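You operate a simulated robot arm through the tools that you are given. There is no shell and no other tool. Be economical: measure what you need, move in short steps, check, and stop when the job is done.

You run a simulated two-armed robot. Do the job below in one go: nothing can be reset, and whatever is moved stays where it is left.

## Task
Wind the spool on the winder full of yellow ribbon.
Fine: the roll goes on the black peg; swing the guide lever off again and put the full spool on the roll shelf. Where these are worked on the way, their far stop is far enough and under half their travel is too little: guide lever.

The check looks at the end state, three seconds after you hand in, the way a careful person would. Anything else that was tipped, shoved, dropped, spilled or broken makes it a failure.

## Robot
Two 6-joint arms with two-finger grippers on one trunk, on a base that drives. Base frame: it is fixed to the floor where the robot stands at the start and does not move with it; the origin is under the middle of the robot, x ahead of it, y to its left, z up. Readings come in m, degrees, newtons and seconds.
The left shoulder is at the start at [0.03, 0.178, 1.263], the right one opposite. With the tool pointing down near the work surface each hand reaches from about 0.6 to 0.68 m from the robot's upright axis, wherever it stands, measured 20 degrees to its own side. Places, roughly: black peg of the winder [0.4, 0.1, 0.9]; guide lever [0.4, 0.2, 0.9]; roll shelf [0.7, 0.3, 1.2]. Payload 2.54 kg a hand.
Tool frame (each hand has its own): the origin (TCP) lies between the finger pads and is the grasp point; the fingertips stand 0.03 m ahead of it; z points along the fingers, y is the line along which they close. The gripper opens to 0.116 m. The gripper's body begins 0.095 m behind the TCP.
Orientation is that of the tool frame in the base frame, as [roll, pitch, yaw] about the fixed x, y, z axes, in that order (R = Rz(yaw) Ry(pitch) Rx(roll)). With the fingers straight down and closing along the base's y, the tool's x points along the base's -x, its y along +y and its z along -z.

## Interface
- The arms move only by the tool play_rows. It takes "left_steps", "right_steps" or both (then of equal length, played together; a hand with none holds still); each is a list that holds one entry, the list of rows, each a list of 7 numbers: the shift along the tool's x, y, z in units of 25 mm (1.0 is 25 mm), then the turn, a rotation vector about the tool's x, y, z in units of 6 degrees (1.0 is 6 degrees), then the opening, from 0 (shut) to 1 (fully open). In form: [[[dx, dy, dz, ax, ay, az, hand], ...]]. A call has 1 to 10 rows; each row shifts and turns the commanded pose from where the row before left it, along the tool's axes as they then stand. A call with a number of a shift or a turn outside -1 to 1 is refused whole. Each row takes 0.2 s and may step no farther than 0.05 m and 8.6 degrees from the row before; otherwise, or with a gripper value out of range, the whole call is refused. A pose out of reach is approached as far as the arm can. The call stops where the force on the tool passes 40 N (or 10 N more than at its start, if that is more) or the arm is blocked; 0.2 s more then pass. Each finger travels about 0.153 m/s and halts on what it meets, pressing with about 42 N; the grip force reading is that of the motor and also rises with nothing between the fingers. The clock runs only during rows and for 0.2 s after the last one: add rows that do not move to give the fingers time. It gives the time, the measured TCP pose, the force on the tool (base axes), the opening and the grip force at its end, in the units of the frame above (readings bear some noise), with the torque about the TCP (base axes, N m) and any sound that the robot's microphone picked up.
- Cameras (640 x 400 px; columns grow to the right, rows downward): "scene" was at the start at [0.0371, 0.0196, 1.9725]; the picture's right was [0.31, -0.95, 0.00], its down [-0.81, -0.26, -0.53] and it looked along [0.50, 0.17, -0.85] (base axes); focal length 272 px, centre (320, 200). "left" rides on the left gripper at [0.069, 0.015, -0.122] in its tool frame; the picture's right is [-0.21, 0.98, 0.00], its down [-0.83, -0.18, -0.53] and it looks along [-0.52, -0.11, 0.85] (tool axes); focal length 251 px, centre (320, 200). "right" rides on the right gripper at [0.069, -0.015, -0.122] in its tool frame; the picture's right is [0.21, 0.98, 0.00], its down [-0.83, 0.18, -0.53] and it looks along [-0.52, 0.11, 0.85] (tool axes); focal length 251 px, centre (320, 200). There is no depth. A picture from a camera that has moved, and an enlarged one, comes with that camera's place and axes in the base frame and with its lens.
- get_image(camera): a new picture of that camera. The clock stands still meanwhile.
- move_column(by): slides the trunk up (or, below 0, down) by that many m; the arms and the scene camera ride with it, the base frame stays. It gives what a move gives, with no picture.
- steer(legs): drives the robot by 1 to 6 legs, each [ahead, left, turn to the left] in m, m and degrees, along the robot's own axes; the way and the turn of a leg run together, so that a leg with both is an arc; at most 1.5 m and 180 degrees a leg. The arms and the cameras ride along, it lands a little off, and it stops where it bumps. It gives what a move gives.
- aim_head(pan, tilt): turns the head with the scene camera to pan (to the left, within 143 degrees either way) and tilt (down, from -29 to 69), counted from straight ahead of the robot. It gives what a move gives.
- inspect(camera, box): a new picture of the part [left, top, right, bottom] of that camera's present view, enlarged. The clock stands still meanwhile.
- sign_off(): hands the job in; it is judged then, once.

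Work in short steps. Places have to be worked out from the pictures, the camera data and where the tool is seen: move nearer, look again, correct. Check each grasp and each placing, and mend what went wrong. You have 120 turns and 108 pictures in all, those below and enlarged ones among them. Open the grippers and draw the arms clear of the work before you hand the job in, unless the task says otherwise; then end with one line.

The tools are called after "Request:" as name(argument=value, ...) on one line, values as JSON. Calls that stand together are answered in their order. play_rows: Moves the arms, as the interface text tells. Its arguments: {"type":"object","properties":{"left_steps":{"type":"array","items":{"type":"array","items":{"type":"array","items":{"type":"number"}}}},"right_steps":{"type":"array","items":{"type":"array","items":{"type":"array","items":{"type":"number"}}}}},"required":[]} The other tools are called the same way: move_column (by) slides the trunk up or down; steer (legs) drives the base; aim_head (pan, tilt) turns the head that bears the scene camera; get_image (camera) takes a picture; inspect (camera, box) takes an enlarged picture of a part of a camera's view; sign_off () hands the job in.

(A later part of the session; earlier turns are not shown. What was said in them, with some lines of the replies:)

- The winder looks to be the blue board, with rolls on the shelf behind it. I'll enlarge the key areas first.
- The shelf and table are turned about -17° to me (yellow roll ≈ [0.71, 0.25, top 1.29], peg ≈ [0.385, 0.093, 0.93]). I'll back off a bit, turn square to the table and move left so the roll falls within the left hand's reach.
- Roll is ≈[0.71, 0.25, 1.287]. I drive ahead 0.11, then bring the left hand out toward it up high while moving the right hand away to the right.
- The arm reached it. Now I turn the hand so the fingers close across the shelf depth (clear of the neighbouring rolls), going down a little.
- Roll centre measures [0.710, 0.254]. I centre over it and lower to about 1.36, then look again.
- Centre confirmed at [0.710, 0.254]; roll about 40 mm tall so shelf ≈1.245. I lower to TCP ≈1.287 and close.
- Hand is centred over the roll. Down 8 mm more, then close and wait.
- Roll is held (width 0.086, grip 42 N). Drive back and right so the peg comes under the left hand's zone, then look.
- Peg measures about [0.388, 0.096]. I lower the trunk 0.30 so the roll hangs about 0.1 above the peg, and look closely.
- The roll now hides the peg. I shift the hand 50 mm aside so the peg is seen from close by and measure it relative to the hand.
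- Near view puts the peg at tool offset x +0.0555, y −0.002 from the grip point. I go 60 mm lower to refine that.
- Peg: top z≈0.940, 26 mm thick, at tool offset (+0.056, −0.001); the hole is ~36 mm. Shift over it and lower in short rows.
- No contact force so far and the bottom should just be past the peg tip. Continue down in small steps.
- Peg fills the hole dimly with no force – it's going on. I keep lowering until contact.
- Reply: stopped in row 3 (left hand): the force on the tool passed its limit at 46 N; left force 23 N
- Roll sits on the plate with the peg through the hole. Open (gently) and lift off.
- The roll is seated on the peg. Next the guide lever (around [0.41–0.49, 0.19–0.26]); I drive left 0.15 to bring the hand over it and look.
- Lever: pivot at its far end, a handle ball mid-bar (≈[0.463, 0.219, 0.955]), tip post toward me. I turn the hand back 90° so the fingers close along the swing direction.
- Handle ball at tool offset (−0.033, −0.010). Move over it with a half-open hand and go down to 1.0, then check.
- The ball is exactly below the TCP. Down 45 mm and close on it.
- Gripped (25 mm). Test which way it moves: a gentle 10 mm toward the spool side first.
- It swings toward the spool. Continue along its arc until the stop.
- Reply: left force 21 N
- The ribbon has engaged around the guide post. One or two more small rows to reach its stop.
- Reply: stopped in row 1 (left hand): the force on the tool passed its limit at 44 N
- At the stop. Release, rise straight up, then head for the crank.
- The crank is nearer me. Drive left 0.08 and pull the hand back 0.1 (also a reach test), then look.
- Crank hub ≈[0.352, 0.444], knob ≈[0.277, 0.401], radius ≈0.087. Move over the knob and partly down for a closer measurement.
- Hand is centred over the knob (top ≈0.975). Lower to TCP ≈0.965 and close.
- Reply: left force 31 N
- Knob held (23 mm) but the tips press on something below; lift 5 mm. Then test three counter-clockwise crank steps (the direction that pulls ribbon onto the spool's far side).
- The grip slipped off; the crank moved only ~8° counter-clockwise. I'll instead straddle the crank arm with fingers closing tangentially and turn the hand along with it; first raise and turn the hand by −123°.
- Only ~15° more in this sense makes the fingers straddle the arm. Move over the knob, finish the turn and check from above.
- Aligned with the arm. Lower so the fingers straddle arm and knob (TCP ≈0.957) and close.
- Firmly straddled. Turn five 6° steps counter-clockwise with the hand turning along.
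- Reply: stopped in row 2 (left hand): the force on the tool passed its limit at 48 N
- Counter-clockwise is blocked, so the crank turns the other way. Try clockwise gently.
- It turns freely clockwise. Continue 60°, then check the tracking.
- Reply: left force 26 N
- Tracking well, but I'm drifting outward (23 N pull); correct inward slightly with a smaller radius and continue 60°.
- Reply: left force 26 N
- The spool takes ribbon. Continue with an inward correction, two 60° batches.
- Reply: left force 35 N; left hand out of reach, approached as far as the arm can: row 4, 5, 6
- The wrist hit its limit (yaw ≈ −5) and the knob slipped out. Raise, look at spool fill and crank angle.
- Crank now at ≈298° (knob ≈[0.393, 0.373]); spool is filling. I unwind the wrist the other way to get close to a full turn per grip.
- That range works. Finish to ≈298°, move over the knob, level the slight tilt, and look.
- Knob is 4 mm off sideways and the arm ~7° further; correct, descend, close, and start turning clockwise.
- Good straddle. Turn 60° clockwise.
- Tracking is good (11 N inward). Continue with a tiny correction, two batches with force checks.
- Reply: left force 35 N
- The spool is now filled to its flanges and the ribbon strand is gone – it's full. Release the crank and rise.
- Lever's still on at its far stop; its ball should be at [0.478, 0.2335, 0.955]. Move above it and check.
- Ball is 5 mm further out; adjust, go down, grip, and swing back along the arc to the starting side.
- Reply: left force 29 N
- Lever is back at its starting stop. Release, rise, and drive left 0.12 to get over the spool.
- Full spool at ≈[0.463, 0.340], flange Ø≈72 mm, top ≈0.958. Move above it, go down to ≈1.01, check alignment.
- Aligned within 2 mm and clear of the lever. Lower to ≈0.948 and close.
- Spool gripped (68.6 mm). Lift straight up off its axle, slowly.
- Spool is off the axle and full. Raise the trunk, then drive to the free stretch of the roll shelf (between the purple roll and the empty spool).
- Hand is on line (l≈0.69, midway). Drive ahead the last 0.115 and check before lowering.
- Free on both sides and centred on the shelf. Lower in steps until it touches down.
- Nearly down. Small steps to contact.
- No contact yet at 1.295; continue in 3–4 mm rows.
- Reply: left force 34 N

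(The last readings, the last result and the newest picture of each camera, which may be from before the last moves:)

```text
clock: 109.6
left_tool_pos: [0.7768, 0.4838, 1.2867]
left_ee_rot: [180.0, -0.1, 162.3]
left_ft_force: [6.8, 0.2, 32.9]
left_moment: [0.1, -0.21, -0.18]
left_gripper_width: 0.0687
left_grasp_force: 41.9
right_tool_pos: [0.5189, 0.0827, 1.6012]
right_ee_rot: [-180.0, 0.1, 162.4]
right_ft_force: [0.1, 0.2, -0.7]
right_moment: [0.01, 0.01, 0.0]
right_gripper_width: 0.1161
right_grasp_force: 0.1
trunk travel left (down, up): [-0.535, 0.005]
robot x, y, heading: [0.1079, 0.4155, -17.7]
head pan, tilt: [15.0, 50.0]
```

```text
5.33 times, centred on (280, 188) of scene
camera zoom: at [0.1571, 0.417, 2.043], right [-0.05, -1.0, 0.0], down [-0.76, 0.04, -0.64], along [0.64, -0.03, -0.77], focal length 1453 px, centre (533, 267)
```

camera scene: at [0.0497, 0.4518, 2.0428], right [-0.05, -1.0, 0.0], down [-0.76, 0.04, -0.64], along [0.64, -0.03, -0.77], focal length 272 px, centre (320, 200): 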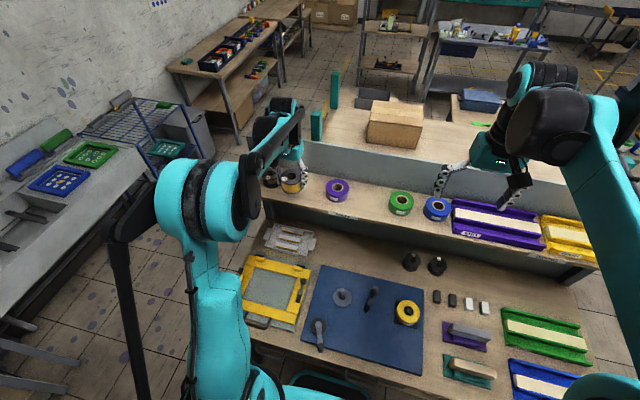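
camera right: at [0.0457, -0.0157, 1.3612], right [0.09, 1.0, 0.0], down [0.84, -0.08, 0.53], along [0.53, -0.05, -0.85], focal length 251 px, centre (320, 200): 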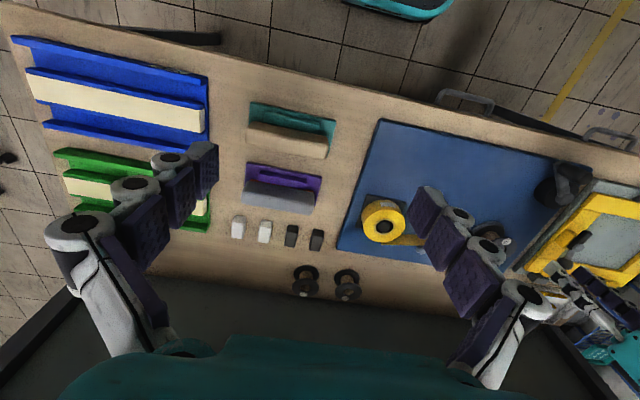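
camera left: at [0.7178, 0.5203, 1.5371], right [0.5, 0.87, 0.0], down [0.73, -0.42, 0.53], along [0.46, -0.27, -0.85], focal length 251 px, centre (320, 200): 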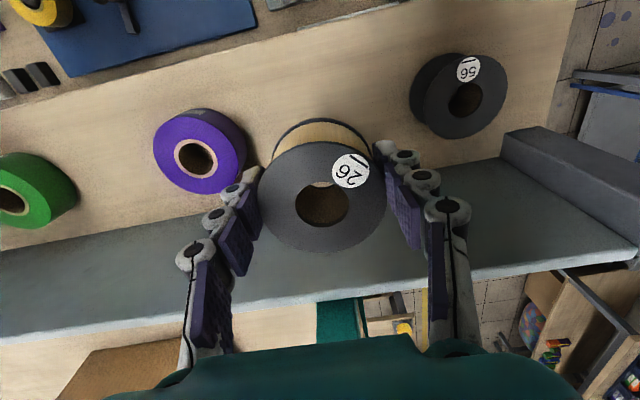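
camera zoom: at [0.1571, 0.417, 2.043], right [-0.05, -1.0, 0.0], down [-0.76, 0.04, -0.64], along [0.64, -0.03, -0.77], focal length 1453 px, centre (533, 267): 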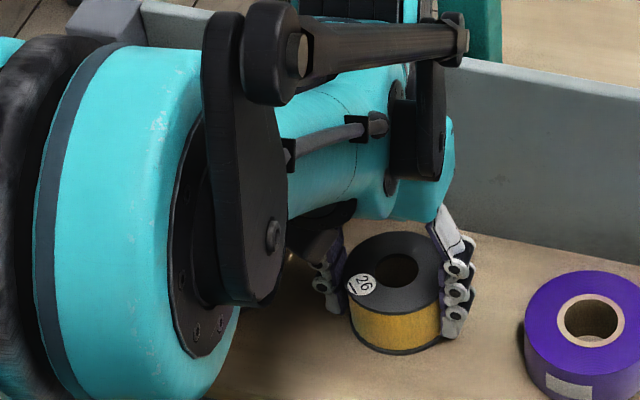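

Touched down (33 N). Ease up 1 mm, open partly, rise straight.

Request:
play_rows(left_steps=[[[0, 0, -0.08, 0, 0, 0, 0.3], [0, 0, 0, 0, 0, 0, 0.8], [0, 0, 0, 0, 0, 0, 0.8], [0, 0, -0.5, 0, 0, 0, 0.8], [0, 0, -1, 0, 0, 0, 0.8], [0, 0, -1, 0, 0, 0, 0.8], [0, 0, -1, 0, 0, 0, 0.8], [0, 0, -1, 0, 0, 0, 0.8], [0, 0, -1, 0, 0, 0, 0.8]]])

Request:
steer(legs=[[-0.25, 0, 0]])

Request:
get_image(camera="scene")

Request:
get_image(camera="left")

```text
clock: 111.6
left_tool_pos: [0.7785, 0.4837, 1.4261]
left_ee_rot: [-180.0, 0.0, 162.3]
left_ft_force: [-0.4, 0.1, 0.1]
left_moment: [-0.02, -0.01, 0.0]
left_gripper_width: 0.0928
left_grasp_force: 0.0
right_tool_pos: [0.5201, 0.083, 1.5997]
right_ee_rot: [180.0, 0.1, 162.4]
right_ft_force: [-0.1, -0.8, -0.2]
right_moment: [0.02, -0.04, 0.0]
right_gripper_width: 0.1158
right_grasp_force: 0.1
trunk travel left (down, up): [-0.535, 0.005]
robot x, y, heading: [0.1088, 0.4108, -17.6]
head pan, tilt: [15.0, 50.0]
```

```text
clock: 113.4
left_tool_pos: [0.5364, 0.5607, 1.4247]
left_ee_rot: [180.0, -0.2, 162.5]
left_ft_force: [0.6, 0.5, -0.2]
left_moment: [0.01, 0.01, 0.04]
left_gripper_width: 0.0927
left_grasp_force: 0.0
right_tool_pos: [0.2807, 0.1599, 1.5998]
right_ee_rot: [180.0, -0.1, 162.5]
right_ft_force: [-0.3, -0.1, -0.8]
right_moment: [-0.01, 0.0, 0.0]
right_gripper_width: 0.1161
right_grasp_force: 0.1
trunk travel left (down, up): [-0.535, 0.005]
robot x, y, heading: [-0.1357, 0.4912, -17.3]
head pan, tilt: [15.0, 50.0]
```

```text
19 pictures are left
camera scene: at [-0.0815, 0.4936, 2.0426], right [-0.04, -1.0, 0.0], down [-0.77, 0.03, -0.64], along [0.64, -0.03, -0.77], focal length 272 px, centre (320, 200)
```

scene: 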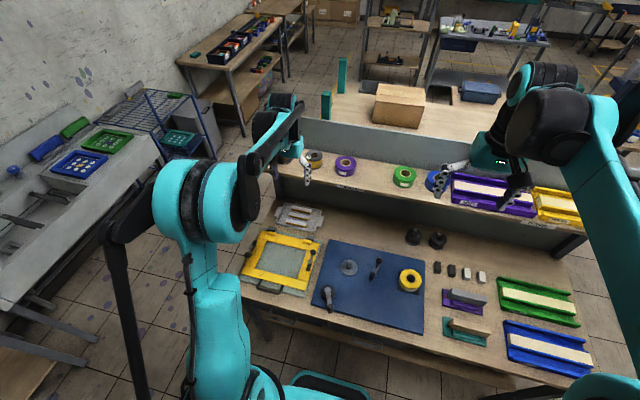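

```text
18 pictures are left
camera left: at [0.4775, 0.5969, 1.5475], right [0.5, 0.87, 0.0], down [0.73, -0.42, 0.53], along [0.46, -0.27, -0.85], focal length 251 px, centre (320, 200)
```

left: 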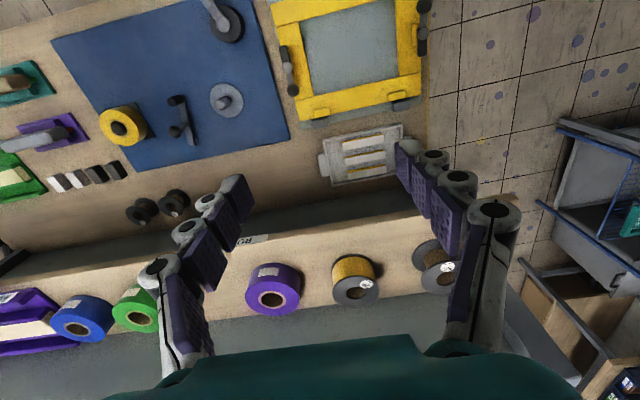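

The full spool stands on the roll shelf, the roll is on its peg, the lever is off and nothing else has moved. Open the hand fully and hand in.

Request:
play_rows(left_steps=[[[0, 0, 0, 0, 0, 0, 1], [0, 0, 0, 0, 0, 0, 1]]])

Request:
sign_off()

```text
clock: 114.0
left_tool_pos: [0.5366, 0.5608, 1.4243]
left_ee_rot: [-180.0, -0.1, 162.5]
left_ft_force: [0.2, -0.3, -0.3]
left_moment: [0.01, -0.02, -0.01]
left_gripper_width: 0.116
left_grasp_force: 0.1
right_tool_pos: [0.2788, 0.1597, 1.5997]
right_ee_rot: [-180.0, 0.0, 162.5]
right_ft_force: [-0.3, 0.3, -0.5]
right_moment: [-0.01, 0.0, -0.01]
right_gripper_width: 0.116
right_grasp_force: 0.1
trunk travel left (down, up): [-0.535, 0.005]
robot x, y, heading: [-0.1349, 0.4914, -17.3]
head pan, tilt: [15.0, 50.0]
```

```text
The job is handed in.
```

I wound the spool full of yellow ribbon and put it on the roll shelf; the yellow roll is on the black peg, the guide lever is swung off again, and the job is handed in.
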